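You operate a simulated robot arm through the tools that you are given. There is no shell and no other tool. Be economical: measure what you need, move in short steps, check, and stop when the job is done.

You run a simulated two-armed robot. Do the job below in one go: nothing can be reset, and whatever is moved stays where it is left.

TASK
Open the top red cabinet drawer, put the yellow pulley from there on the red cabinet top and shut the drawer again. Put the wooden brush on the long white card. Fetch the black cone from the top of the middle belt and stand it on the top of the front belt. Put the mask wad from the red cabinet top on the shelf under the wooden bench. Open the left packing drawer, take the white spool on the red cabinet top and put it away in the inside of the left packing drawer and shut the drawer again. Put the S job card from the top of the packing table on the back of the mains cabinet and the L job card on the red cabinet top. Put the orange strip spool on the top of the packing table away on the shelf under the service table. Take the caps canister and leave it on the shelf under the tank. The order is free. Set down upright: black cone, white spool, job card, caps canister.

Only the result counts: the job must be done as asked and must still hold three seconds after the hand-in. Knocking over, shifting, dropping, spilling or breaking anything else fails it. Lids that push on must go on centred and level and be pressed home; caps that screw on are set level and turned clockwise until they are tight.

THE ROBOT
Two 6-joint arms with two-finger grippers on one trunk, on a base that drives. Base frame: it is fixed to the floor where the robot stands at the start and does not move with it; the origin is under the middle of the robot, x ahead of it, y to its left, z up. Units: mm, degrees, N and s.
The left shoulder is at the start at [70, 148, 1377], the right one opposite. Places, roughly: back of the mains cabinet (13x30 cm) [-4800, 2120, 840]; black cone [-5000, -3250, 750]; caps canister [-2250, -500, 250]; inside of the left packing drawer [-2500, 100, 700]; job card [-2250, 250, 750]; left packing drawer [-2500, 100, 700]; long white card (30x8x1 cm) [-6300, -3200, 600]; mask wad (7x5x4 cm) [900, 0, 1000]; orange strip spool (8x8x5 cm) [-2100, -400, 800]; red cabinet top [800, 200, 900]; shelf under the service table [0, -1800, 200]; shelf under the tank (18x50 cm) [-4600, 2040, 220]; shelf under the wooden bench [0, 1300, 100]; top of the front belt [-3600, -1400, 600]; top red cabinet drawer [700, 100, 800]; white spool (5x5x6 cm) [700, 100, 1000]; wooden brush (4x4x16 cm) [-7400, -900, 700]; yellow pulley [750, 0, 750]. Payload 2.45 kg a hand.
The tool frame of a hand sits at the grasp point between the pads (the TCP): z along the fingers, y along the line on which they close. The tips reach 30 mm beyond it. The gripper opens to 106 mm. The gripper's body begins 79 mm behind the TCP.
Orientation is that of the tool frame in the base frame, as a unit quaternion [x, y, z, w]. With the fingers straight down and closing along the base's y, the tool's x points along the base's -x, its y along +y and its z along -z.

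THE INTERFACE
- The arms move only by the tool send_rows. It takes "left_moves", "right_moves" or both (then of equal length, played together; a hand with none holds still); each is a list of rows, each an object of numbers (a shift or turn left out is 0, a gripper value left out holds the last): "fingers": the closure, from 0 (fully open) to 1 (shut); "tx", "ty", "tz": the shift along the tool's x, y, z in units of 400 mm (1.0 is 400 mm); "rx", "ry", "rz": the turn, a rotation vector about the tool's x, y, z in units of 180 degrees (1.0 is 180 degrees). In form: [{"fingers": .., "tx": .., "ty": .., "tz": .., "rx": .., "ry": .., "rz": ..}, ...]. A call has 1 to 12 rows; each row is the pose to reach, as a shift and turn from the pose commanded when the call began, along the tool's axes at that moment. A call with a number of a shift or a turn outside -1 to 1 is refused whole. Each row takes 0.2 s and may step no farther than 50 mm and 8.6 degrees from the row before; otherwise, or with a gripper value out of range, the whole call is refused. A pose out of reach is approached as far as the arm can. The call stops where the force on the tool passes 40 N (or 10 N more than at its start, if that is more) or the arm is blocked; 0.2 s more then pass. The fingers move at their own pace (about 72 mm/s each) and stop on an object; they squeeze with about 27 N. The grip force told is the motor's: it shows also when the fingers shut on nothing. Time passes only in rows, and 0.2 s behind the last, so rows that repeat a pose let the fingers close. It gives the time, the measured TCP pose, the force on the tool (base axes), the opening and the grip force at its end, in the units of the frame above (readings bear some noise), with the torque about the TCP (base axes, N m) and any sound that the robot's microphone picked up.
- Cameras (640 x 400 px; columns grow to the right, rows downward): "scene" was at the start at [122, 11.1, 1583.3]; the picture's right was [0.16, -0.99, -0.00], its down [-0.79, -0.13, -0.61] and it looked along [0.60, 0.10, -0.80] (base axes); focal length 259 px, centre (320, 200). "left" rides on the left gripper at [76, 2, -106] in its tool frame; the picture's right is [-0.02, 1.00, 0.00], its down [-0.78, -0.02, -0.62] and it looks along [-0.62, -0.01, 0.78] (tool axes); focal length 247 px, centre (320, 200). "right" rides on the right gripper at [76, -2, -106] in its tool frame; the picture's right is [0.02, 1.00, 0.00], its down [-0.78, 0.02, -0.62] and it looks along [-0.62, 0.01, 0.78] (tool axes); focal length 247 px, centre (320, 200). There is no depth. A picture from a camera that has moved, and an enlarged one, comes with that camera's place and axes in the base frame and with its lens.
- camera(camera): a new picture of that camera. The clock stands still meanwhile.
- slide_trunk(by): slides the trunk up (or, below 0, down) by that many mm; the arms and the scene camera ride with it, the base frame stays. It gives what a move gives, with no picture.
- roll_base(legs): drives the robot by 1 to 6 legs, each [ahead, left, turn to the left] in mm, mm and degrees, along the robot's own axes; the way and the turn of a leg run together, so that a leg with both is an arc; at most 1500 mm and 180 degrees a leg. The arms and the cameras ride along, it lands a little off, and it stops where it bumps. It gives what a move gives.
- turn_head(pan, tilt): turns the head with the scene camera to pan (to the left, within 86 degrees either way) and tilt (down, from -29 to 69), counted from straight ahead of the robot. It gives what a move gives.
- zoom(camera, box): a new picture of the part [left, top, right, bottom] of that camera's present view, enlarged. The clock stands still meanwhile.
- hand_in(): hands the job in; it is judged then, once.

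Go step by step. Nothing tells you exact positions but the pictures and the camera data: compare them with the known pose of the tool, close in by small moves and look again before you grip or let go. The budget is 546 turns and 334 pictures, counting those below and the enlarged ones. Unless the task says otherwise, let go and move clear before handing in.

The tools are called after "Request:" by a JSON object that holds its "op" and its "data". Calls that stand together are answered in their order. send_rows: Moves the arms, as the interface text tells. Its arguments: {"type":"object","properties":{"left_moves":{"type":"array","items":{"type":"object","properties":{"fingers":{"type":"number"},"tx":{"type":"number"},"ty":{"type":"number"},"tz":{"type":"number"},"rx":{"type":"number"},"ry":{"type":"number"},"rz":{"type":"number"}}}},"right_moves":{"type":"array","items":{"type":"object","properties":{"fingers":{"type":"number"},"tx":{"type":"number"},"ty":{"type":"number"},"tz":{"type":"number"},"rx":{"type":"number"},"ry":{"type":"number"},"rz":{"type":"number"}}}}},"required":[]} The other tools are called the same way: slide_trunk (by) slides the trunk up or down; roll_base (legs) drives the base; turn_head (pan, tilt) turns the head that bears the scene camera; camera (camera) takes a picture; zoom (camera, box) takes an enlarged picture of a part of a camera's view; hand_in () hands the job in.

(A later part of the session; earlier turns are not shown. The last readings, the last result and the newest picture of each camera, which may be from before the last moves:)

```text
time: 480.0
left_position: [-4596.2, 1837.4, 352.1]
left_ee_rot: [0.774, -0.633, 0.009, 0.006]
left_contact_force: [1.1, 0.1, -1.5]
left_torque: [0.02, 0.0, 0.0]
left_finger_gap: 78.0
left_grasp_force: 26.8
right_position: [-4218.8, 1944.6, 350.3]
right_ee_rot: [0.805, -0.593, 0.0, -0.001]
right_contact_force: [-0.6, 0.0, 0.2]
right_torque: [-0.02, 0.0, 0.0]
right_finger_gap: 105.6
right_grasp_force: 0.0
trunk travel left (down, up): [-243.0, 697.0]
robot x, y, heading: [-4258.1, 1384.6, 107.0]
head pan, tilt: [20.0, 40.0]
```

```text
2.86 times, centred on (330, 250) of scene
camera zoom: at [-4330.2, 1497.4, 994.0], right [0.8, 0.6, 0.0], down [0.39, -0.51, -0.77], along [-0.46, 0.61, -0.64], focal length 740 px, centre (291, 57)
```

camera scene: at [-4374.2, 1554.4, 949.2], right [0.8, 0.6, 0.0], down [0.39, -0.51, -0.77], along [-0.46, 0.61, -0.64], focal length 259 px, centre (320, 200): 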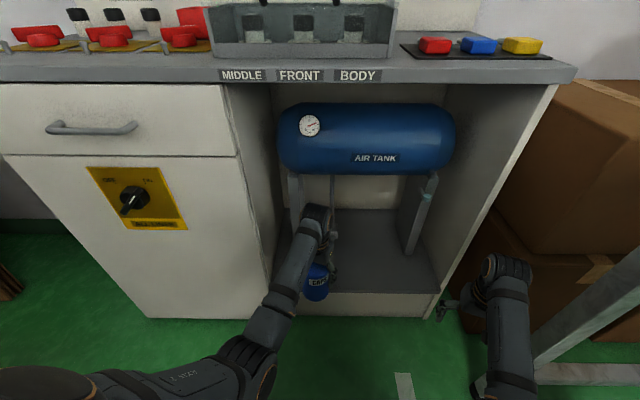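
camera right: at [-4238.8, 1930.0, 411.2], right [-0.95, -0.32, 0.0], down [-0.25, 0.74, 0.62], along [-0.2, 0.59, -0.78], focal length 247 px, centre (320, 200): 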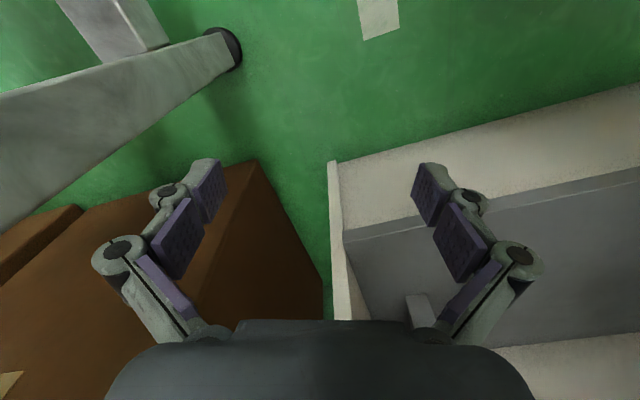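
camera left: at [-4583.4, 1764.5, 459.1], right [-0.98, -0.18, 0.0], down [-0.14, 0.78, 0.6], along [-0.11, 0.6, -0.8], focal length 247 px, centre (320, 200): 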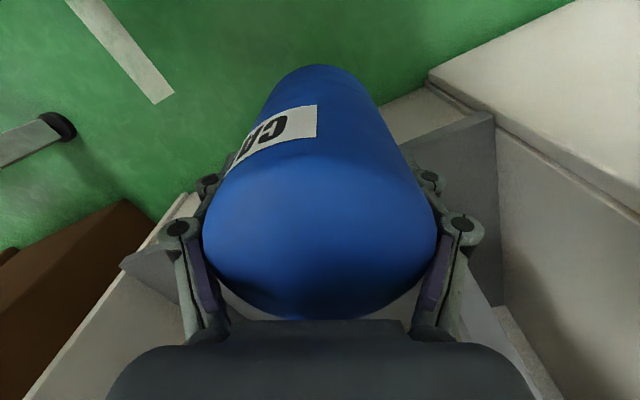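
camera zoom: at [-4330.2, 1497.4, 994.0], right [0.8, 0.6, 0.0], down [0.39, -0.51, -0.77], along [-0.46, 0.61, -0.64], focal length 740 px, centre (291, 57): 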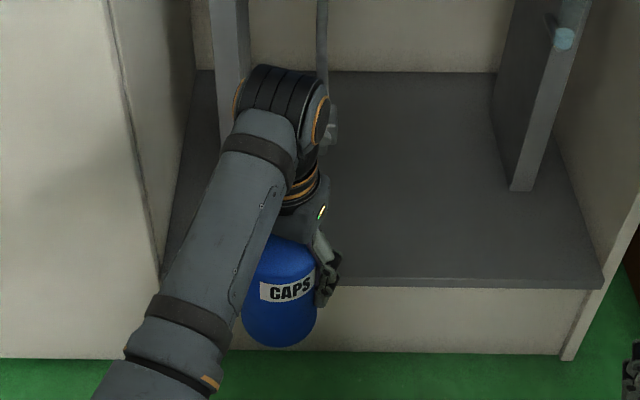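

Request:
{"op": "roll_base", "data": {"legs": [[100, 36, 0]]}}

Request:
{"op": "roll_base", "data": {"legs": [[53, 19, 0]]}}

Request:
{"op": "camera", "data": {"camera": "scene"}}

Request:
{"op": "camera", "data": {"camera": "left"}}

```text
time: 481.2
left_position: [-4650.3, 1909.7, 350.5]
left_ee_rot: [0.776, -0.631, 0.018, 0.01]
left_contact_force: [0.6, 0.6, -1.3]
left_torque: [0.05, -0.02, 0.01]
left_finger_gap: 78.1
left_grasp_force: 26.8
right_position: [-4276.1, 2020.0, 348.3]
right_ee_rot: [0.805, -0.593, 0.0, 0.0]
right_contact_force: [0.7, -0.5, 0.0]
right_torque: [-0.04, -0.01, 0.01]
right_finger_gap: 106.2
right_grasp_force: 0.1
trunk travel left (down, up): [-243.0, 697.0]
robot x, y, heading: [-4321.0, 1459.3, 106.9]
head pan, tilt: [20.0, 40.0]
stopped in leg 1: the force on the tool passed its limit at 79 N (the readings are from after the stop); the commanded pose is now the measured one
```

```text
time: 482.0
left_position: [-4651.0, 1907.8, 346.1]
left_ee_rot: [0.776, -0.63, 0.029, 0.015]
left_contact_force: [1.6, -4.7, -1.5]
left_torque: [0.28, 0.15, 0.14]
left_finger_gap: 78.1
left_grasp_force: 27.5
right_position: [-4279.8, 2025.3, 348.6]
right_ee_rot: [0.806, -0.592, 0.0, 0.0]
right_contact_force: [-0.4, -0.3, -1.4]
right_torque: [-0.01, 0.01, 0.0]
right_finger_gap: 106.0
right_grasp_force: 0.0
trunk travel left (down, up): [-243.0, 697.0]
robot x, y, heading: [-4322.3, 1464.1, 107.0]
head pan, tilt: [20.0, 40.0]
stopped in leg 1: the force on the tool passed its limit at 72 N (the readings are from after the stop); the commanded pose is now the measured one
```

```text
142 pictures are left
camera scene: at [-4391.0, 1577.9, 994.0], right [0.8, 0.6, 0.0], down [0.39, -0.51, -0.77], along [-0.46, 0.61, -0.64], focal length 259 px, centre (320, 200)
```

scene: 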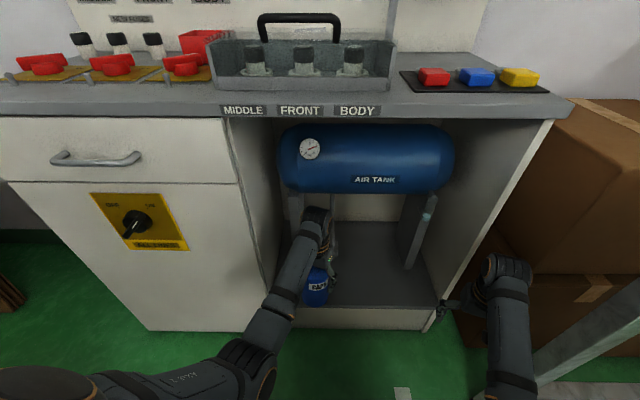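

```text
141 pictures are left
camera left: at [-4639.7, 1838.8, 456.4], right [-0.98, -0.19, -0.02], down [-0.16, 0.81, 0.57], along [-0.09, 0.56, -0.82], focal length 247 px, centre (320, 200)
```

left: 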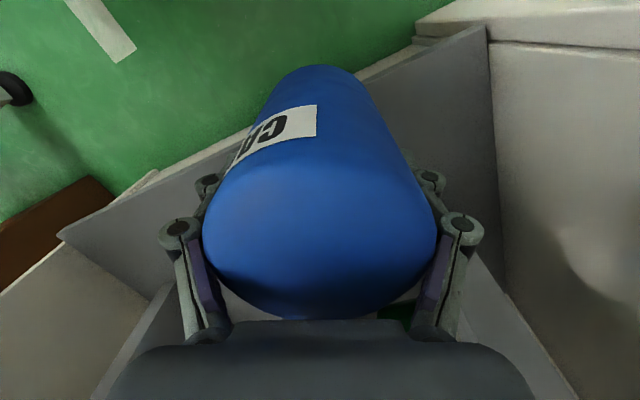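

The wrist meets the tank, so I need the hand pitched. I back off, stand the canister on the floor, and regrip it with the hand pitched forward.

Request:
{"op": "roll_base", "data": {"legs": [[-190, -70, 0]]}}

Request:
{"op": "send_rows", "data": {"left_moves": [{"rx": -0.002, "ry": -0.01}, {"rx": -0.004, "ry": -0.0204}]}}

Request:
{"op": "slide_trunk", "data": {"by": -215}}

Request:
{"op": "camera", "data": {"camera": "left"}}

Request:
{"op": "camera", "data": {"camera": "scene"}}

```text
time: 483.6
left_position: [-4527.6, 1748.6, 345.4]
left_ee_rot: [0.776, -0.63, 0.029, 0.015]
left_contact_force: [-0.5, -0.3, -1.1]
left_torque: [0.0, 0.01, 0.01]
left_finger_gap: 78.1
left_grasp_force: 27.1
right_position: [-4157.2, 1863.0, 348.3]
right_ee_rot: [0.805, -0.594, 0.0, 0.0]
right_contact_force: [0.2, 0.3, -0.4]
right_torque: [0.01, 0.03, 0.03]
right_finger_gap: 105.6
right_grasp_force: 0.0
trunk travel left (down, up): [-243.0, 697.0]
robot x, y, heading: [-4198.8, 1298.3, 107.0]
head pan, tilt: [20.0, 40.0]
```

```text
time: 484.2
left_position: [-4527.7, 1747.6, 345.7]
left_ee_rot: [0.776, -0.631, 0.0, 0.0]
left_contact_force: [0.3, 0.1, -1.2]
left_torque: [-0.02, 0.01, -0.03]
left_finger_gap: 78.0
left_grasp_force: 27.0
right_position: [-4156.3, 1864.4, 348.3]
right_ee_rot: [0.805, -0.593, 0.0, 0.0]
right_contact_force: [0.2, -0.1, -0.1]
right_torque: [0.01, 0.02, 0.0]
right_finger_gap: 105.9
right_grasp_force: 0.1
trunk travel left (down, up): [-243.0, 697.0]
robot x, y, heading: [-4200.3, 1302.8, 107.2]
head pan, tilt: [20.0, 40.0]
```

```text
time: 486.5
left_position: [-4528.4, 1748.4, 143.4]
left_ee_rot: [0.776, -0.63, -0.009, -0.002]
left_contact_force: [-0.5, -0.5, -0.8]
left_torque: [0.01, 0.01, 0.0]
left_finger_gap: 77.7
left_grasp_force: 26.8
right_position: [-4157.2, 1864.9, 143.6]
right_ee_rot: [0.805, -0.593, -0.007, -0.002]
right_contact_force: [-0.2, 0.2, 0.2]
right_torque: [0.01, -0.01, 0.01]
right_finger_gap: 106.1
right_grasp_force: 0.0
trunk travel left (down, up): [-28.0, 912.0]
robot x, y, heading: [-4204.3, 1300.4, 107.0]
head pan, tilt: [20.0, 40.0]
```

```text
140 pictures are left
camera left: at [-4513.6, 1671.7, 248.0], right [-0.98, -0.18, 0.01], down [-0.14, 0.76, 0.63], along [-0.12, 0.62, -0.77], focal length 247 px, centre (320, 200)
```

left: 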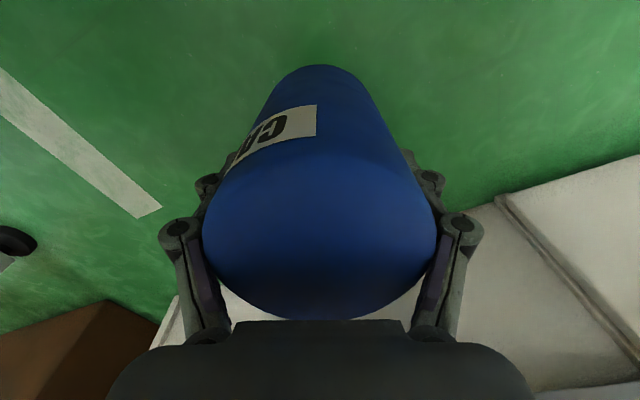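

```text
139 pictures are left
camera scene: at [-4262.4, 1410.9, 784.3], right [0.8, 0.6, 0.0], down [0.38, -0.51, -0.77], along [-0.47, 0.62, -0.63], focal length 259 px, centre (320, 200)
```

scene: 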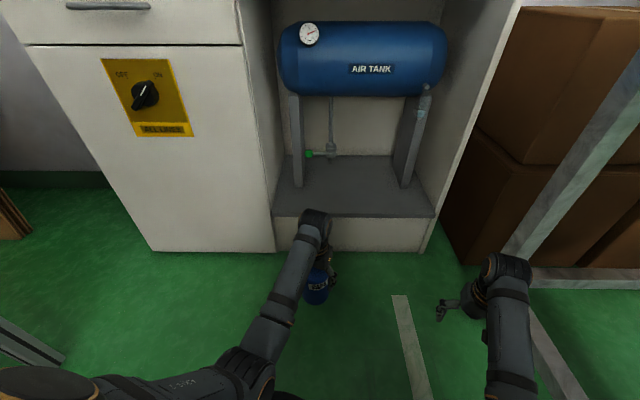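

Request:
{"op": "send_rows", "data": {"left_moves": [{"tz": 0.03}, {"tz": 0.06}, {"tz": 0.08}, {"tz": 0.09}, {"tz": 0.1}, {"tz": 0.11}, {"tz": 0.12}, {"tz": 0.13}]}}

```text
time: 488.3
left_position: [-4529.1, 1756.4, 99.5]
left_ee_rot: [0.776, -0.631, -0.013, -0.008]
left_contact_force: [0.9, 0.6, -1.3]
left_torque: [0.0, 0.02, -0.03]
left_finger_gap: 78.3
left_grasp_force: 26.6
right_position: [-4157.6, 1865.2, 142.9]
right_ee_rot: [0.806, -0.592, -0.006, -0.001]
right_contact_force: [-0.6, 0.2, 0.6]
right_torque: [-0.03, -0.05, 0.0]
right_finger_gap: 106.1
right_grasp_force: 0.1
trunk travel left (down, up): [-28.0, 912.0]
robot x, y, heading: [-4200.0, 1299.8, 107.1]
head pan, tilt: [20.0, 40.0]
```

Request:
{"op": "send_rows", "data": {"left_moves": [{"tz": 0.005, "ry": 0.009}, {"tz": 0.01, "ry": 0.009}, {"tz": 0.015, "ry": 0.009}, {"tz": 0.02, "ry": 0.009}, {"tz": 0.025, "ry": 0.009}, {"tz": 0.03, "ry": 0.009}]}}

```text
time: 489.7
left_position: [-4525.7, 1752.3, 80.3]
left_ee_rot: [0.775, -0.632, 0.005, 0.002]
left_contact_force: [0.3, -0.4, -1.2]
left_torque: [0.02, 0.02, 0.0]
left_finger_gap: 77.9
left_grasp_force: 27.1
right_position: [-4156.9, 1865.8, 141.2]
right_ee_rot: [0.805, -0.594, -0.005, -0.003]
right_contact_force: [-0.3, 0.1, 0.4]
right_torque: [0.0, -0.02, -0.01]
right_finger_gap: 106.0
right_grasp_force: 0.1
trunk travel left (down, up): [-28.0, 912.0]
robot x, y, heading: [-4200.7, 1302.1, 106.9]
head pan, tilt: [20.0, 40.0]
```

Request:
{"op": "send_rows", "data": {"left_moves": [{"tz": 0.006}, {"tz": 0.012}, {"tz": 0.018}, {"tz": 0.024}, {"tz": 0.03}, {"tz": 0.036}, {"tz": 0.042}, {"tz": 0.048}]}}

Request:
{"op": "zoom", "data": {"camera": "scene", "box": [230, 190, 410, 330]}}

```text
time: 490.9
left_position: [-4526.4, 1753.8, 71.3]
left_ee_rot: [0.776, -0.63, 0.002, 0.001]
left_contact_force: [0.4, -3.1, 6.7]
left_torque: [-0.11, 0.23, 0.07]
left_finger_gap: 78.5
left_grasp_force: 26.8
right_position: [-4156.7, 1864.3, 144.7]
right_ee_rot: [0.805, -0.594, -0.007, -0.004]
right_contact_force: [-0.4, 0.8, -0.2]
right_torque: [0.02, 0.0, -0.02]
right_finger_gap: 106.1
right_grasp_force: 0.1
trunk travel left (down, up): [-28.0, 912.0]
robot x, y, heading: [-4199.9, 1300.9, 106.9]
head pan, tilt: [20.0, 40.0]
stopped in row 6 (left hand): the force on the tool passed its limit at 45 N (the readings are from after the stop); the commanded pose is now the measured one
```

```text
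2.86 times, centred on (320, 260) of scene
camera zoom: at [-4263.5, 1408.2, 783.1], right [0.8, 0.6, 0.0], down [0.38, -0.5, -0.77], along [-0.46, 0.62, -0.63], focal length 740 px, centre (320, 29)
```

zoom: 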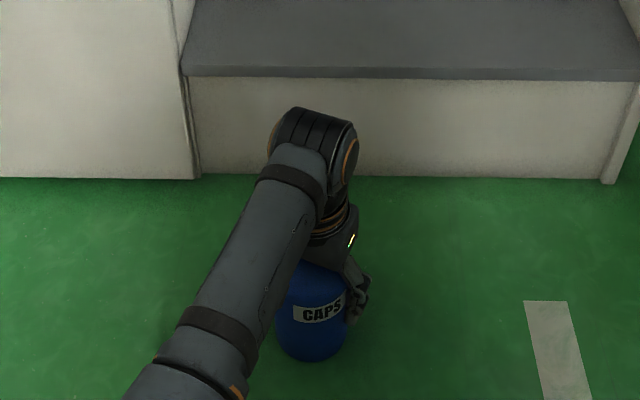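

Canister stands on the floor (its base is 70 mm below the grip). I open, pitch the hand forward about the grip point, and close again.

Request:
{"op": "send_rows", "data": {"left_moves": [{"fingers": 0.15}, {"fingers": 0}, {"fingers": 0}, {"fingers": 0, "ry": -0.0463}, {"ry": -0.0926}, {"ry": -0.1389}, {"ry": -0.1852}, {"ry": -0.2315}, {"ry": -0.2778}, {"ry": -0.3241}]}}

Request:
{"op": "camera", "data": {"camera": "left"}}

Request:
{"op": "zoom", "data": {"camera": "scene", "box": [230, 190, 410, 330]}}

```text
time: 492.2
left_position: [-4554.3, 1834.3, 175.9]
left_ee_rot: [0.749, -0.612, -0.207, -0.144]
left_contact_force: [0.3, 0.0, 0.1]
left_torque: [-0.04, -0.03, -0.04]
left_finger_gap: 105.8
left_grasp_force: 0.1
right_position: [-4154.5, 1864.6, 147.3]
right_ee_rot: [0.805, -0.593, -0.013, 0.0]
right_contact_force: [-0.1, 0.3, -0.9]
right_torque: [-0.02, 0.01, 0.02]
right_finger_gap: 106.1
right_grasp_force: 0.0
trunk travel left (down, up): [-28.0, 912.0]
robot x, y, heading: [-4200.9, 1303.2, 106.8]
head pan, tilt: [20.0, 40.0]
stopped in row 6 (left hand): the arm was blocked; the commanded pose is now the measured one
```

```text
137 pictures are left
camera left: at [-4529.5, 1716.8, 231.1], right [-0.98, -0.19, 0.05], down [-0.03, 0.38, 0.92], along [-0.19, 0.9, -0.38], focal length 247 px, centre (320, 200)
```

left: 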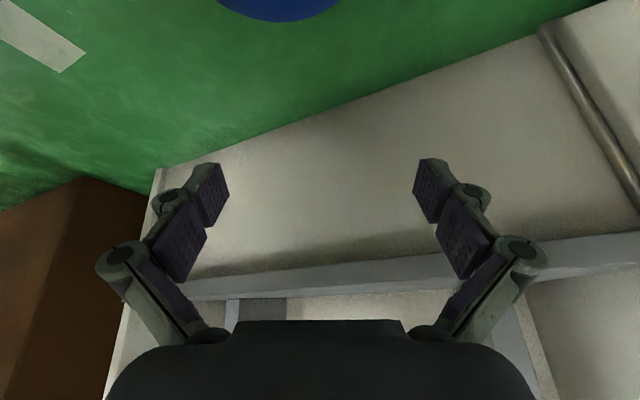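

```text
2.86 times, centred on (320, 260) of scene
camera zoom: at [-4254.1, 1408.5, 787.4], right [0.8, 0.6, -0.01], down [0.37, -0.5, -0.78], along [-0.47, 0.62, -0.63], focal length 740 px, centre (320, 29)
```

zoom: 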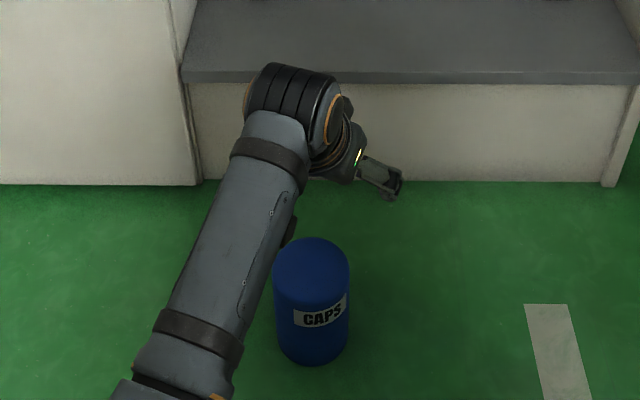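

The in-place pitch was out of reach, but the canister still stands. I raise, back away, and prepare the right hand pitched instead.

Request:
{"op": "slide_trunk", "data": {"by": 300}}

Request:
{"op": "roll_base", "data": {"legs": [[-350, 0, 0], [0, 0, 19.8]]}}

Request:
{"op": "send_rows", "data": {"left_moves": [{"ry": 0.04, "tz": -0.02}, {"ry": 0.08, "tz": -0.04}, {"ry": 0.12, "tz": -0.06}, {"ry": 0.16, "tz": -0.08}], "right_moves": [{"ty": -0.04}, {"ty": -0.08}, {"ty": -0.13}, {"ty": -0.18}]}}

Request:
{"op": "turn_head", "data": {"pan": 0, "tilt": 40}}

Request:
{"op": "camera", "data": {"camera": "scene"}}

```text
time: 495.2
left_position: [-4556.1, 1833.1, 455.2]
left_ee_rot: [0.752, -0.612, -0.196, -0.147]
left_contact_force: [-0.2, -1.2, -0.2]
left_torque: [-0.02, 0.0, -0.04]
left_finger_gap: 105.9
left_grasp_force: 0.1
right_position: [-4156.4, 1863.8, 434.4]
right_ee_rot: [0.804, -0.594, 0.0, -0.002]
right_contact_force: [0.6, 0.2, -1.2]
right_torque: [0.0, -0.01, 0.0]
right_finger_gap: 105.8
right_grasp_force: 0.0
trunk travel left (down, up): [-328.0, 612.0]
robot x, y, heading: [-4200.0, 1305.1, 106.8]
head pan, tilt: [20.0, 40.0]
```

```text
time: 498.6
left_position: [-4612.4, 1343.9, 456.8]
left_ee_rot: [0.846, -0.473, -0.219, -0.111]
left_contact_force: [0.2, -0.2, 0.0]
left_torque: [0.0, 0.03, -0.01]
left_finger_gap: 106.1
left_grasp_force: 0.1
right_position: [-4248.6, 1510.1, 435.0]
right_ee_rot: [0.896, -0.445, -0.001, -0.001]
right_contact_force: [-0.4, 0.0, 0.5]
right_torque: [0.02, 0.01, -0.01]
right_finger_gap: 105.9
right_grasp_force: 0.1
trunk travel left (down, up): [-328.0, 612.0]
robot x, y, heading: [-4094.6, 964.0, 127.1]
head pan, tilt: [20.0, 40.0]
```

```text
time: 499.6
left_position: [-4604.7, 1330.7, 484.9]
left_ee_rot: [0.874, -0.485, -0.001, 0.012]
left_contact_force: [0.8, 0.0, -0.5]
left_torque: [0.0, -0.02, 0.0]
left_finger_gap: 106.1
left_grasp_force: 0.0
right_position: [-4191.0, 1552.1, 435.6]
right_ee_rot: [0.896, -0.445, -0.001, -0.001]
right_contact_force: [-1.0, 0.1, 0.3]
right_torque: [-0.04, -0.01, 0.0]
right_finger_gap: 106.0
right_grasp_force: 0.0
trunk travel left (down, up): [-328.0, 612.0]
robot x, y, heading: [-4097.0, 964.2, 127.0]
head pan, tilt: [20.0, 40.0]
```

```text
time: 500.4
left_position: [-4604.5, 1331.7, 483.7]
left_ee_rot: [0.875, -0.485, -0.002, 0.01]
left_contact_force: [-0.1, 0.2, 0.4]
left_torque: [-0.03, 0.03, 0.0]
left_finger_gap: 106.0
left_grasp_force: 0.0
right_position: [-4191.9, 1553.8, 435.1]
right_ee_rot: [0.896, -0.445, 0.0, -0.001]
right_contact_force: [-0.1, 0.0, -0.4]
right_torque: [0.01, 0.0, 0.02]
right_finger_gap: 106.0
right_grasp_force: 0.1
trunk travel left (down, up): [-328.0, 612.0]
robot x, y, heading: [-4096.4, 967.5, 127.0]
head pan, tilt: [0.0, 40.0]
```

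```text
135 pictures are left
camera scene: at [-4180.6, 1072.5, 1079.0], right [0.8, 0.6, 0.0], down [0.39, -0.51, -0.77], along [-0.46, 0.61, -0.64], focal length 259 px, centre (320, 200)
```

scene: 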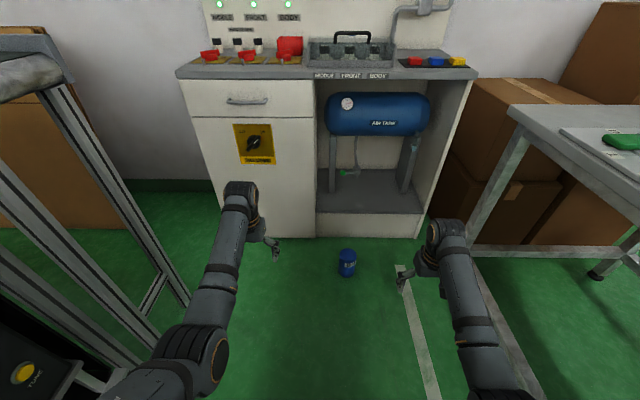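

Request:
{"op": "send_rows", "data": {"right_moves": [{"ry": -0.045}, {"ry": -0.09}, {"ry": -0.13}, {"ry": -0.1667}]}}

Request:
{"op": "roll_base", "data": {"legs": [[0, 144, 0], [355, 0, 0]]}}

Request:
{"op": "camera", "data": {"camera": "right"}}

Request:
{"op": "camera", "data": {"camera": "scene"}}

```text
time: 501.4
left_position: [-4604.5, 1329.8, 484.7]
left_ee_rot: [0.875, -0.485, -0.002, 0.01]
left_contact_force: [0.0, -0.3, -0.8]
left_torque: [-0.01, 0.03, -0.01]
left_finger_gap: 106.1
left_grasp_force: 0.1
right_position: [-4191.2, 1553.2, 434.1]
right_ee_rot: [0.865, -0.429, -0.234, -0.116]
right_contact_force: [0.1, -0.3, 0.4]
right_torque: [0.03, 0.01, 0.0]
right_finger_gap: 105.9
right_grasp_force: 0.0
trunk travel left (down, up): [-328.0, 612.0]
robot x, y, heading: [-4095.4, 964.9, 126.6]
head pan, tilt: [0.0, 40.0]
```

```text
time: 504.6
left_position: [-4933.2, 1528.1, 484.6]
left_ee_rot: [0.875, -0.484, -0.001, 0.011]
left_contact_force: [0.5, 0.6, 0.0]
left_torque: [0.0, 0.0, -0.03]
left_finger_gap: 106.0
left_grasp_force: 0.0
right_position: [-4519.4, 1751.8, 435.1]
right_ee_rot: [0.866, -0.428, -0.233, -0.116]
right_contact_force: [0.1, 0.0, -1.4]
right_torque: [-0.01, -0.03, 0.02]
right_finger_gap: 106.0
right_grasp_force: 0.0
trunk travel left (down, up): [-328.0, 612.0]
robot x, y, heading: [-4427.7, 1164.0, 127.1]
head pan, tilt: [0.0, 40.0]
```

```text
134 pictures are left
camera right: at [-4445.4, 1657.1, 488.9], right [-0.78, -0.62, -0.01], down [-0.24, 0.28, 0.93], along [-0.57, 0.73, -0.37], focal length 247 px, centre (320, 200)
```

right: 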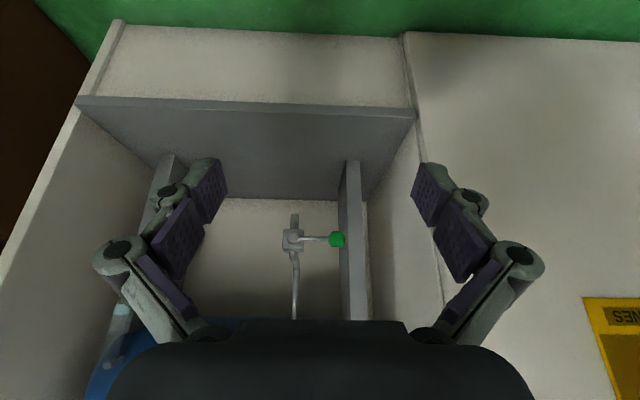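

```text
133 pictures are left
camera scene: at [-4507.8, 1270.6, 1079.0], right [0.8, 0.6, 0.0], down [0.39, -0.51, -0.77], along [-0.46, 0.61, -0.64], focal length 259 px, centre (320, 200)
```

scene: 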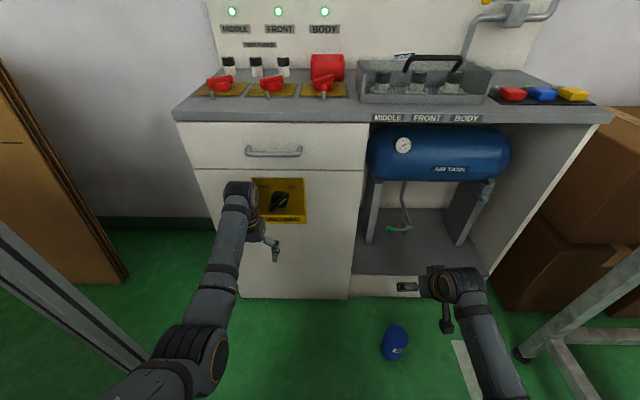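

Request:
{"op": "roll_base", "data": {"legs": [[5, 6, 0]]}}

Request:
{"op": "slide_trunk", "data": {"by": -230}}

Request:
{"op": "camera", "data": {"camera": "right"}}

Request:
{"op": "zoom", "data": {"camera": "scene", "box": [340, 240, 500, 400]}}

```text
time: 505.4
left_position: [-4940.0, 1528.6, 485.0]
left_ee_rot: [0.875, -0.484, -0.001, 0.01]
left_contact_force: [-0.4, 0.3, 1.0]
left_torque: [-0.02, 0.01, -0.01]
left_finger_gap: 105.9
left_grasp_force: 0.0
right_position: [-4527.5, 1751.5, 435.2]
right_ee_rot: [0.866, -0.428, -0.232, -0.116]
right_contact_force: [-0.3, -0.1, -0.6]
right_torque: [0.02, -0.03, 0.01]
right_finger_gap: 106.0
right_grasp_force: 0.0
trunk travel left (down, up): [-328.0, 612.0]
robot x, y, heading: [-4434.2, 1162.0, 127.2]
head pan, tilt: [0.0, 40.0]
```

```text
time: 507.8
left_position: [-4940.3, 1528.7, 254.2]
left_ee_rot: [0.875, -0.484, -0.002, 0.009]
left_contact_force: [0.2, 1.1, -0.7]
left_torque: [0.03, 0.01, 0.01]
left_finger_gap: 105.7
left_grasp_force: 0.0
right_position: [-4527.0, 1751.3, 205.4]
right_ee_rot: [0.865, -0.428, -0.233, -0.116]
right_contact_force: [0.2, 0.4, -0.7]
right_torque: [0.01, -0.03, 0.03]
right_finger_gap: 106.0
right_grasp_force: 0.0
trunk travel left (down, up): [-98.0, 842.0]
robot x, y, heading: [-4435.3, 1165.5, 126.9]
head pan, tilt: [0.0, 40.0]
```

```text
132 pictures are left
camera right: at [-4453.2, 1657.3, 259.2], right [-0.78, -0.62, -0.01], down [-0.24, 0.28, 0.93], along [-0.57, 0.73, -0.37], focal length 247 px, centre (320, 200)
```

right: 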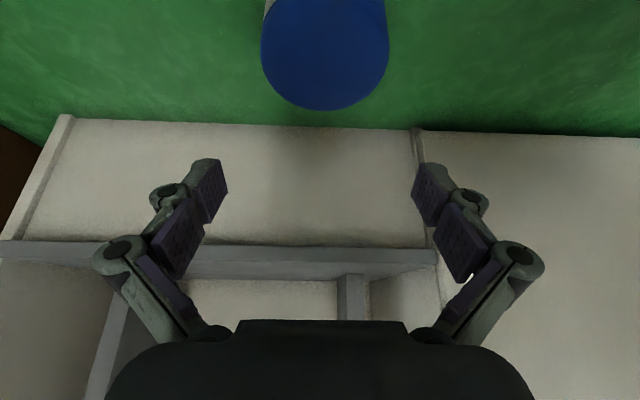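

```text
2.50 times, centred on (420, 320) of scene
camera zoom: at [-4515.4, 1270.6, 849.1], right [0.8, 0.6, 0.0], down [0.39, -0.51, -0.77], along [-0.46, 0.61, -0.64], focal length 648 px, centre (70, -100)
```

zoom: 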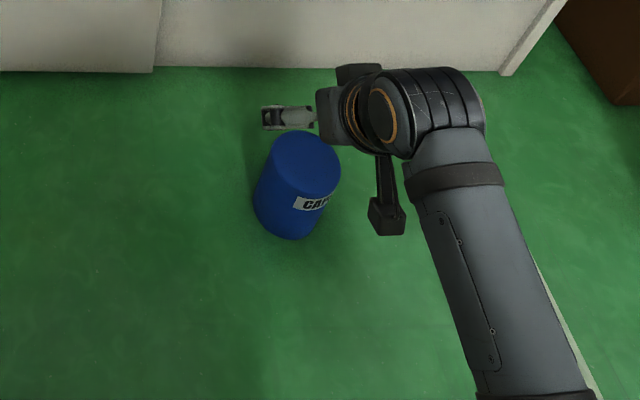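

Request:
{"op": "roll_base", "data": {"legs": [[-6, -1, 0]]}}

Request:
{"op": "slide_trunk", "data": {"by": -70}}

Request:
{"op": "camera", "data": {"camera": "right"}}

```text
time: 508.5
left_position: [-4936.2, 1523.9, 254.0]
left_ee_rot: [0.875, -0.484, -0.002, 0.011]
left_contact_force: [-0.5, 0.7, 0.1]
left_torque: [-0.01, 0.01, 0.0]
left_finger_gap: 106.0
left_grasp_force: 0.0
right_position: [-4523.1, 1748.0, 204.9]
right_ee_rot: [0.865, -0.428, -0.233, -0.116]
right_contact_force: [-0.4, -0.3, 0.0]
right_torque: [0.0, 0.02, -0.03]
right_finger_gap: 106.0
right_grasp_force: 0.0
trunk travel left (down, up): [-98.0, 842.0]
robot x, y, heading: [-4427.5, 1158.0, 127.0]
head pan, tilt: [0.0, 40.0]
```

```text
time: 509.6
left_position: [-4936.0, 1524.1, 184.4]
left_ee_rot: [0.875, -0.484, -0.002, 0.011]
left_contact_force: [0.8, -0.2, 0.4]
left_torque: [0.01, -0.04, -0.01]
left_finger_gap: 106.1
left_grasp_force: 0.0
right_position: [-4523.3, 1747.5, 134.9]
right_ee_rot: [0.865, -0.429, -0.233, -0.116]
right_contact_force: [-0.5, 0.4, 0.1]
right_torque: [0.01, 0.0, 0.01]
right_finger_gap: 105.9
right_grasp_force: 0.0
trunk travel left (down, up): [-28.0, 912.0]
robot x, y, heading: [-4428.8, 1160.0, 127.2]
head pan, tilt: [0.0, 40.0]
```

```text
130 pictures are left
camera right: at [-4448.8, 1653.1, 189.2], right [-0.78, -0.62, -0.01], down [-0.24, 0.28, 0.93], along [-0.57, 0.73, -0.36], focal length 247 px, centre (320, 200)
```

right: 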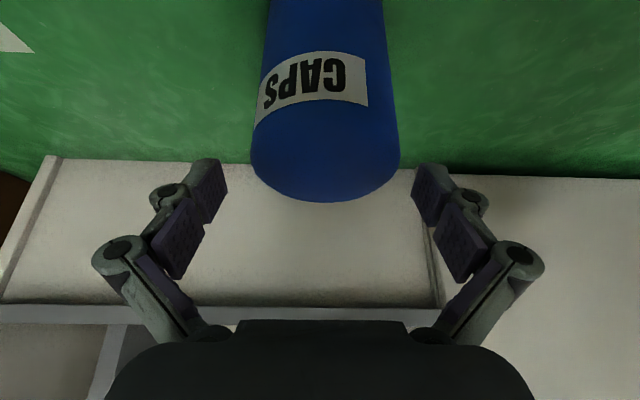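

Request:
{"op": "send_rows", "data": {"right_moves": [{"tz": 0.027, "tx": 0.0156, "ty": 0.003}, {"tz": 0.054, "tx": 0.0312, "ty": 0.003}, {"tz": 0.081, "tx": 0.0469, "ty": 0.003}, {"tz": 0.108, "tx": 0.0625, "ty": 0.003}]}}

Request:
{"op": "camera", "data": {"camera": "right"}}

```text
time: 510.6
left_position: [-4935.7, 1525.6, 184.4]
left_ee_rot: [0.875, -0.484, -0.002, 0.01]
left_contact_force: [0.2, -0.1, 0.0]
left_torque: [-0.01, 0.01, 0.04]
left_finger_gap: 105.7
left_grasp_force: 0.1
right_position: [-4523.7, 1746.4, 85.1]
right_ee_rot: [0.865, -0.428, -0.233, -0.116]
right_contact_force: [0.1, 0.5, -0.8]
right_torque: [-0.02, -0.01, 0.01]
right_finger_gap: 106.1
right_grasp_force: 0.1
trunk travel left (down, up): [-28.0, 912.0]
robot x, y, heading: [-4427.8, 1160.9, 127.2]
head pan, tilt: [0.0, 40.0]
```

```text
129 pictures are left
camera right: at [-4449.7, 1652.5, 139.0], right [-0.78, -0.62, -0.01], down [-0.24, 0.28, 0.93], along [-0.57, 0.73, -0.37], focal length 247 px, centre (320, 200)
```

right: 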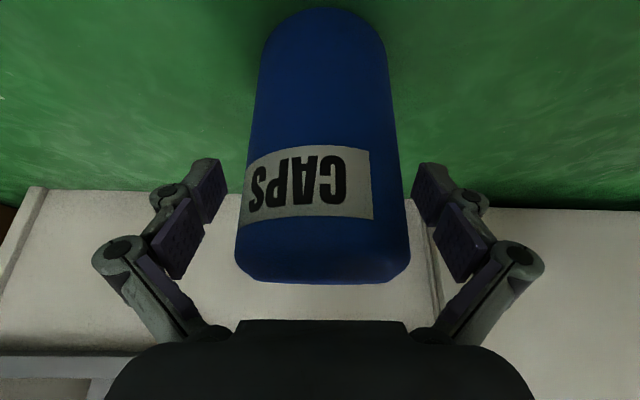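

Request:
{"op": "send_rows", "data": {"right_moves": [{"fingers": 0.15}, {"fingers": 1}, {"fingers": 1}, {"fingers": 1}]}}

Request:
{"op": "slide_trunk", "data": {"by": 150}}

Request:
{"op": "camera", "data": {"camera": "right"}}

Request:
{"op": "camera", "data": {"camera": "scene"}}

```text
time: 511.6
left_position: [-4934.7, 1524.5, 185.6]
left_ee_rot: [0.875, -0.483, -0.001, 0.01]
left_contact_force: [0.1, -0.2, -0.2]
left_torque: [0.0, 0.0, 0.01]
left_finger_gap: 105.9
left_grasp_force: 0.1
right_position: [-4524.9, 1745.8, 85.4]
right_ee_rot: [0.865, -0.43, -0.233, -0.117]
right_contact_force: [0.4, -1.2, 2.9]
right_torque: [-0.17, 0.03, -0.02]
right_finger_gap: 78.5
right_grasp_force: 27.0
trunk travel left (down, up): [-28.0, 912.0]
robot x, y, heading: [-4422.6, 1155.5, 127.0]
head pan, tilt: [0.0, 40.0]
```

```text
time: 513.4
left_position: [-4936.0, 1524.1, 335.0]
left_ee_rot: [0.875, -0.484, 0.0, 0.011]
left_contact_force: [-0.1, 0.2, -0.8]
left_torque: [-0.03, 0.02, 0.02]
left_finger_gap: 106.0
left_grasp_force: 0.0
right_position: [-4523.9, 1745.6, 235.1]
right_ee_rot: [0.866, -0.429, -0.232, -0.115]
right_contact_force: [0.3, -0.1, -2.0]
right_torque: [0.0, 0.0, -0.04]
right_finger_gap: 78.6
right_grasp_force: 27.1
trunk travel left (down, up): [-178.0, 762.0]
robot x, y, heading: [-4429.5, 1160.6, 127.3]
head pan, tilt: [0.0, 40.0]
```

```text
128 pictures are left
camera right: at [-4449.8, 1652.5, 288.9], right [-0.78, -0.62, -0.01], down [-0.24, 0.28, 0.93], along [-0.57, 0.73, -0.37], focal length 247 px, centre (320, 200)
```

right: 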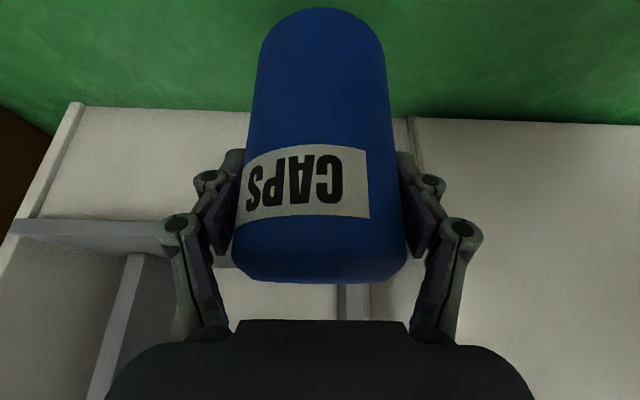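

```text
127 pictures are left
camera scene: at [-4511.0, 1266.7, 928.9], right [0.8, 0.6, 0.0], down [0.39, -0.51, -0.77], along [-0.46, 0.61, -0.64], focal length 259 px, centre (320, 200)
```

scene: 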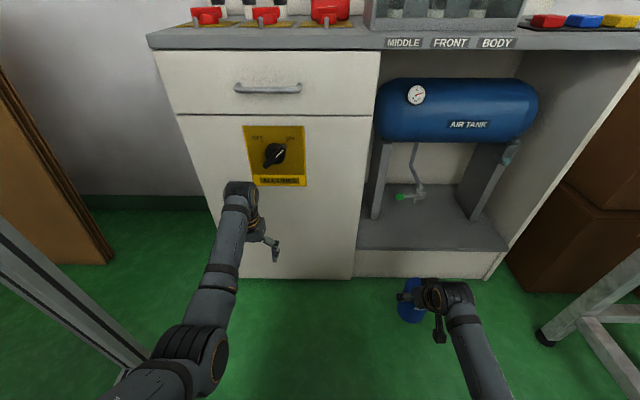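

Held upright. I raise, retract the left hand, yaw left a little and bring the canister in front of the shelf.

Request:
{"op": "slide_trunk", "data": {"by": 90}}

Request:
{"op": "send_rows", "data": {"left_moves": [{"tx": 0.08}, {"tx": 0.16}, {"tx": 0.24}, {"tx": 0.32}, {"tx": 0.36}]}}

Request:
{"op": "roll_base", "data": {"legs": [[0, 0, 15], [-58, -215, 0], [110, -30, 0]]}}

Request:
{"op": "camera", "data": {"camera": "right"}}

Request:
{"op": "camera", "data": {"camera": "scene"}}

```text
time: 514.6
left_position: [-4935.6, 1524.8, 424.7]
left_ee_rot: [0.875, -0.484, -0.001, 0.011]
left_contact_force: [0.0, 0.7, -0.5]
left_torque: [0.0, -0.06, -0.04]
left_finger_gap: 105.9
left_grasp_force: 0.0
right_position: [-4524.6, 1748.1, 323.6]
right_ee_rot: [0.865, -0.429, -0.232, -0.116]
right_contact_force: [0.4, 0.6, -1.7]
right_torque: [0.0, 0.02, 0.0]
right_finger_gap: 78.7
right_grasp_force: 27.1
trunk travel left (down, up): [-268.0, 672.0]
robot x, y, heading: [-4428.1, 1162.3, 127.1]
head pan, tilt: [0.0, 40.0]
```

```text
time: 515.8
left_position: [-4863.4, 1413.2, 405.4]
left_ee_rot: [0.875, -0.485, -0.003, 0.01]
left_contact_force: [-0.3, -0.9, -0.9]
left_torque: [0.0, 0.0, -0.06]
left_finger_gap: 106.1
left_grasp_force: 0.0
left hand out of reach, approached as far as the arm can: row 3, 4, 5
right_position: [-4524.2, 1746.5, 325.1]
right_ee_rot: [0.865, -0.429, -0.232, -0.116]
right_contact_force: [0.5, 0.4, -0.7]
right_torque: [-0.01, -0.01, 0.03]
right_finger_gap: 78.5
right_grasp_force: 27.3
trunk travel left (down, up): [-268.0, 672.0]
robot x, y, heading: [-4427.2, 1155.9, 127.2]
head pan, tilt: [0.0, 40.0]
```

```text
time: 519.2
left_position: [-4805.7, 1515.0, 405.7]
left_ee_rot: [0.931, -0.366, -0.002, 0.011]
left_contact_force: [0.0, -0.4, -0.5]
left_torque: [-0.02, 0.0, -0.01]
left_finger_gap: 106.1
left_grasp_force: 0.0
right_position: [-4565.5, 1925.0, 323.1]
right_ee_rot: [0.914, -0.311, -0.246, -0.084]
right_contact_force: [-0.2, 0.2, -1.8]
right_torque: [-0.01, -0.02, -0.01]
right_finger_gap: 78.5
right_grasp_force: 27.0
trunk travel left (down, up): [-268.0, 672.0]
robot x, y, heading: [-4319.1, 1384.7, 142.0]
head pan, tilt: [0.0, 40.0]
```

```text
126 pictures are left
camera right: at [-4469.2, 1853.4, 378.8], right [-0.6, -0.8, -0.01], down [-0.3, 0.21, 0.93], along [-0.74, 0.56, -0.37], focal length 247 px, centre (320, 200)
```

right: 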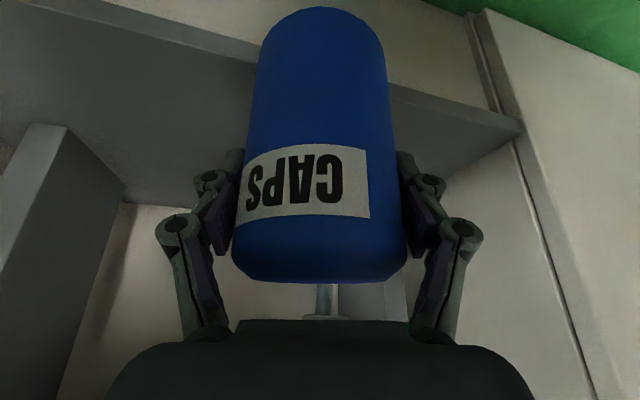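

```text
125 pictures are left
camera scene: at [-4428.6, 1465.6, 1018.9], right [0.61, 0.79, 0.0], down [0.51, -0.4, -0.77], along [-0.6, 0.47, -0.64], focal length 259 px, centre (320, 200)
```

scene: 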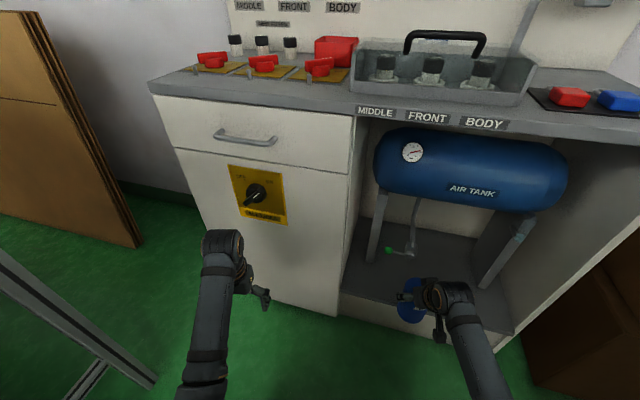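

Request:
{"op": "roll_base", "data": {"legs": [[60, -16, 0]]}}

Request:
{"op": "camera", "data": {"camera": "right"}}

Request:
{"op": "zoom", "data": {"camera": "scene", "box": [320, 160, 560, 360]}}

```text
time: 520.2
left_position: [-4843.4, 1564.1, 405.2]
left_ee_rot: [0.931, -0.366, -0.001, 0.01]
left_contact_force: [0.1, 0.1, 0.2]
left_torque: [0.04, 0.03, 0.0]
left_finger_gap: 106.0
left_grasp_force: 0.0
right_position: [-4602.5, 1975.2, 324.9]
right_ee_rot: [0.914, -0.311, -0.245, -0.085]
right_contact_force: [0.0, -0.3, -1.8]
right_torque: [-0.01, 0.02, 0.01]
right_finger_gap: 78.7
right_grasp_force: 26.7
trunk travel left (down, up): [-268.0, 672.0]
robot x, y, heading: [-4357.5, 1434.1, 142.3]
head pan, tilt: [0.0, 40.0]
```

```text
124 pictures are left
camera right: at [-4506.8, 1902.9, 378.7], right [-0.6, -0.8, -0.01], down [-0.3, 0.21, 0.93], along [-0.74, 0.56, -0.37], focal length 247 px, centre (320, 200)
```

right: 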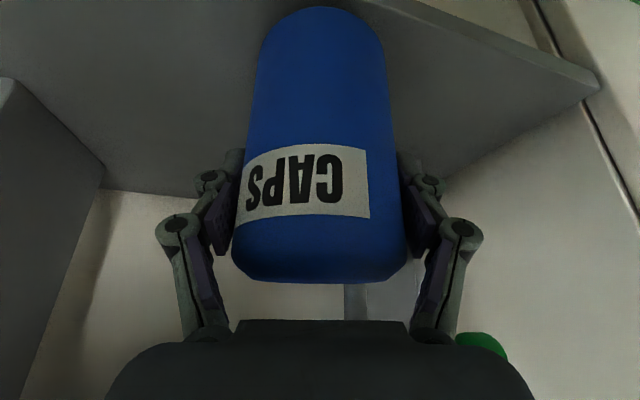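

```text
2.00 times, centred on (440, 260) of scene
camera zoom: at [-4466.3, 1515.1, 1018.9], right [0.61, 0.79, 0.0], down [0.51, -0.4, -0.77], along [-0.6, 0.47, -0.64], focal length 518 px, centre (80, 80)
```

zoom: 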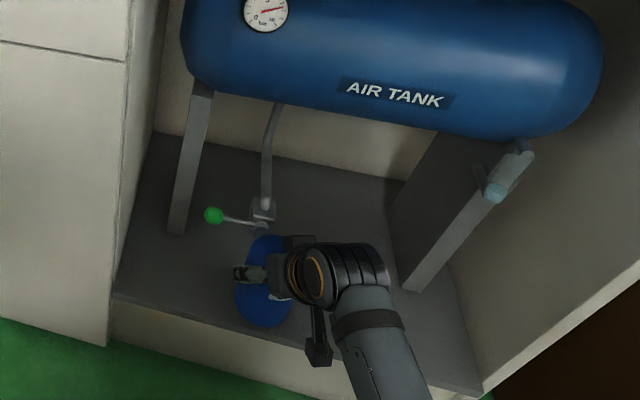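

Request:
{"op": "roll_base", "data": {"legs": [[44, -12, 0]]}}

Request:
{"op": "camera", "data": {"camera": "right"}}

Request:
{"op": "zoom", "data": {"camera": "scene", "box": [320, 160, 560, 360]}}

```text
time: 521.2
left_position: [-4869.0, 1602.4, 404.3]
left_ee_rot: [0.93, -0.367, 0.001, 0.01]
left_contact_force: [-0.7, -0.6, -0.1]
left_torque: [0.02, -0.01, 0.02]
left_finger_gap: 105.8
left_grasp_force: 0.1
right_position: [-4624.1, 2008.2, 321.5]
right_ee_rot: [0.916, -0.312, -0.238, -0.083]
right_contact_force: [0.1, -0.2, -0.7]
right_torque: [0.0, 0.03, 0.01]
right_finger_gap: 77.1
right_grasp_force: 26.9
trunk travel left (down, up): [-268.0, 672.0]
robot x, y, heading: [-4384.6, 1469.0, 142.0]
head pan, tilt: [0.0, 40.0]
stopped in leg 1: the force on the tool passed its limit at 87 N (the readings are from after the stop); the commanded pose is now the measured one
```

```text
122 pictures are left
camera right: at [-4528.5, 1937.3, 376.9], right [-0.59, -0.8, -0.01], down [-0.31, 0.22, 0.92], along [-0.74, 0.55, -0.38], focal length 247 px, centre (320, 200)
```

right: 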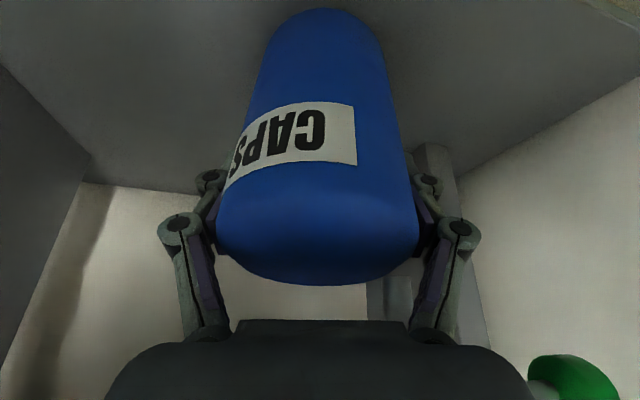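

```text
2.00 times, centred on (440, 260) of scene
camera zoom: at [-4492.4, 1551.1, 1019.0], right [0.62, 0.79, 0.0], down [0.51, -0.4, -0.77], along [-0.6, 0.47, -0.64], focal length 518 px, centre (80, 80)
```

zoom: 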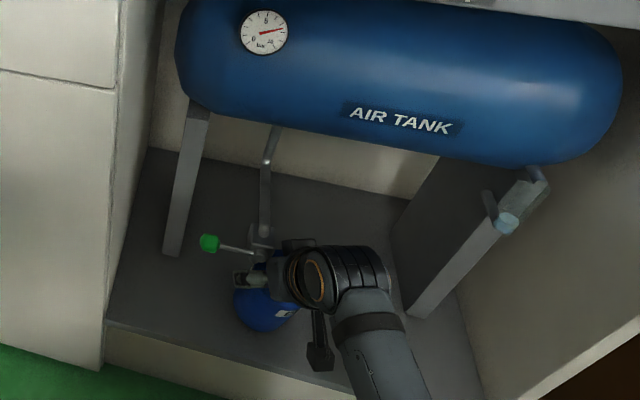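

The hand bumped the valve behind; the canister may have tilted in the grip. I back off to look.

Request:
{"op": "roll_base", "data": {"legs": [[-150, 40, 0]]}}

Request:
{"op": "camera", "data": {"camera": "right"}}

Request:
{"op": "zoom", "data": {"camera": "scene", "box": [340, 200, 520, 360]}}

```text
time: 522.6
left_position: [-4776.6, 1477.5, 404.3]
left_ee_rot: [0.931, -0.366, -0.001, 0.01]
left_contact_force: [0.3, -0.6, -1.3]
left_torque: [-0.02, 0.0, 0.0]
left_finger_gap: 105.9
left_grasp_force: 0.0
right_position: [-4531.4, 1884.7, 321.2]
right_ee_rot: [0.917, -0.31, -0.238, -0.082]
right_contact_force: [0.5, -0.2, -2.0]
right_torque: [0.02, 0.0, 0.0]
right_finger_gap: 77.2
right_grasp_force: 27.1
trunk travel left (down, up): [-268.0, 672.0]
robot x, y, heading: [-4293.0, 1346.3, 141.9]
head pan, tilt: [0.0, 40.0]
```

```text
120 pictures are left
camera right: at [-4435.6, 1813.2, 377.2], right [-0.59, -0.8, -0.01], down [-0.31, 0.22, 0.92], along [-0.74, 0.55, -0.38], focal length 247 px, centre (320, 200)
```

right: 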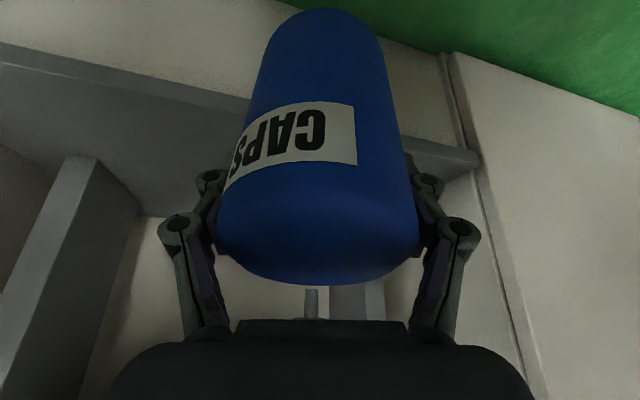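

```text
2.50 times, centred on (430, 280) of scene
camera zoom: at [-4399.2, 1426.9, 1019.1], right [0.62, 0.79, 0.0], down [0.51, -0.4, -0.77], along [-0.6, 0.47, -0.64], focal length 648 px, centre (45, 0)
```

zoom: 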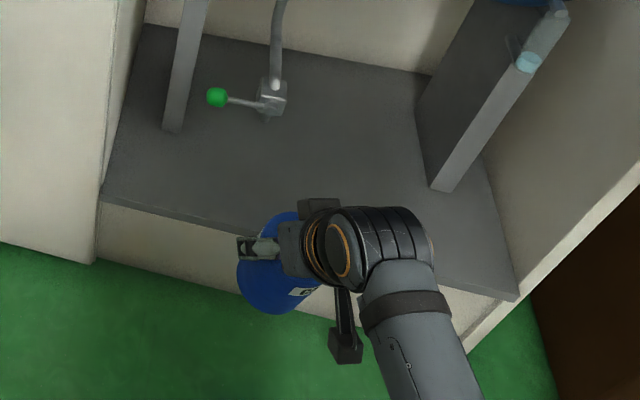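

The canister leans back about 20° after its top met the valve. I shift right, clear of the valve, and will press it level on the shelf.

Request:
{"op": "roll_base", "data": {"legs": [[-25, -97, 0], [100, -27, 0]]}}

Request:
{"op": "camera", "data": {"camera": "right"}}

Request:
{"op": "camera", "data": {"camera": "scene"}}

```text
time: 524.5
left_position: [-4759.5, 1621.1, 405.6]
left_ee_rot: [0.93, -0.367, 0.0, 0.01]
left_contact_force: [0.1, 0.4, -0.2]
left_torque: [0.0, 0.0, -0.01]
left_finger_gap: 105.9
left_grasp_force: 0.1
right_position: [-4514.6, 2027.0, 320.1]
right_ee_rot: [0.916, -0.311, -0.238, -0.083]
right_contact_force: [-0.4, 0.0, -2.0]
right_torque: [-0.02, 0.0, 0.01]
right_finger_gap: 77.0
right_grasp_force: 27.1
trunk travel left (down, up): [-268.0, 672.0]
robot x, y, heading: [-4274.4, 1487.9, 142.0]
head pan, tilt: [0.0, 40.0]
```

```text
118 pictures are left
camera right: at [-4419.1, 1956.6, 376.8], right [-0.59, -0.8, -0.01], down [-0.31, 0.22, 0.92], along [-0.74, 0.55, -0.38], focal length 247 px, centre (320, 200)
```

right: 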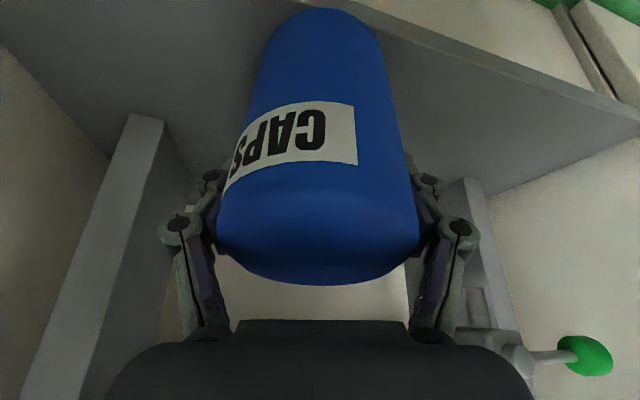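

```text
117 pictures are left
camera scene: at [-4383.0, 1570.7, 1018.9], right [0.62, 0.79, 0.0], down [0.51, -0.4, -0.77], along [-0.6, 0.47, -0.64], focal length 259 px, centre (320, 200)
```

scene: 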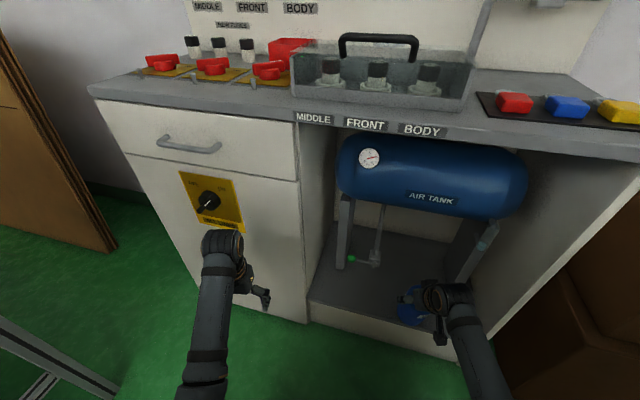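

Request:
{"op": "roll_base", "data": {"legs": [[43, -12, 0]]}}

Request:
{"op": "camera", "data": {"camera": "right"}}

```text
time: 525.4
left_position: [-4786.8, 1656.8, 403.9]
left_ee_rot: [0.93, -0.367, 0.001, 0.01]
left_contact_force: [-0.9, 0.0, -0.5]
left_torque: [0.01, -0.02, 0.02]
left_finger_gap: 105.8
left_grasp_force: 0.1
right_position: [-4540.6, 2063.4, 320.3]
right_ee_rot: [0.917, -0.31, -0.238, -0.083]
right_contact_force: [-0.5, 0.0, -1.7]
right_torque: [0.04, 0.01, -0.01]
right_finger_gap: 77.1
right_grasp_force: 27.4
trunk travel left (down, up): [-268.0, 672.0]
robot x, y, heading: [-4301.1, 1522.5, 142.1]
head pan, tilt: [0.0, 40.0]
```

```text
116 pictures are left
camera right: at [-4445.6, 1992.5, 376.7], right [-0.59, -0.8, -0.01], down [-0.31, 0.22, 0.92], along [-0.74, 0.55, -0.38], focal length 247 px, centre (320, 200)
```

right: 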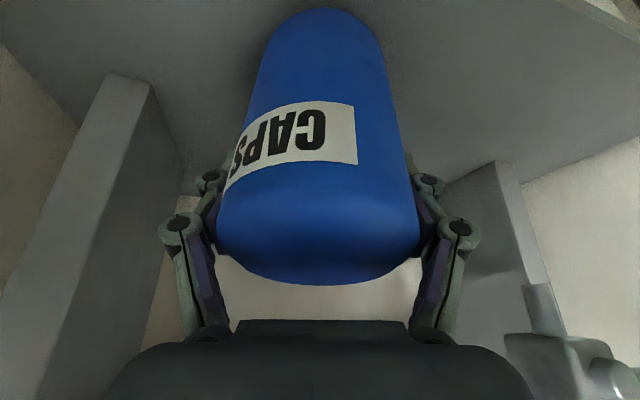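

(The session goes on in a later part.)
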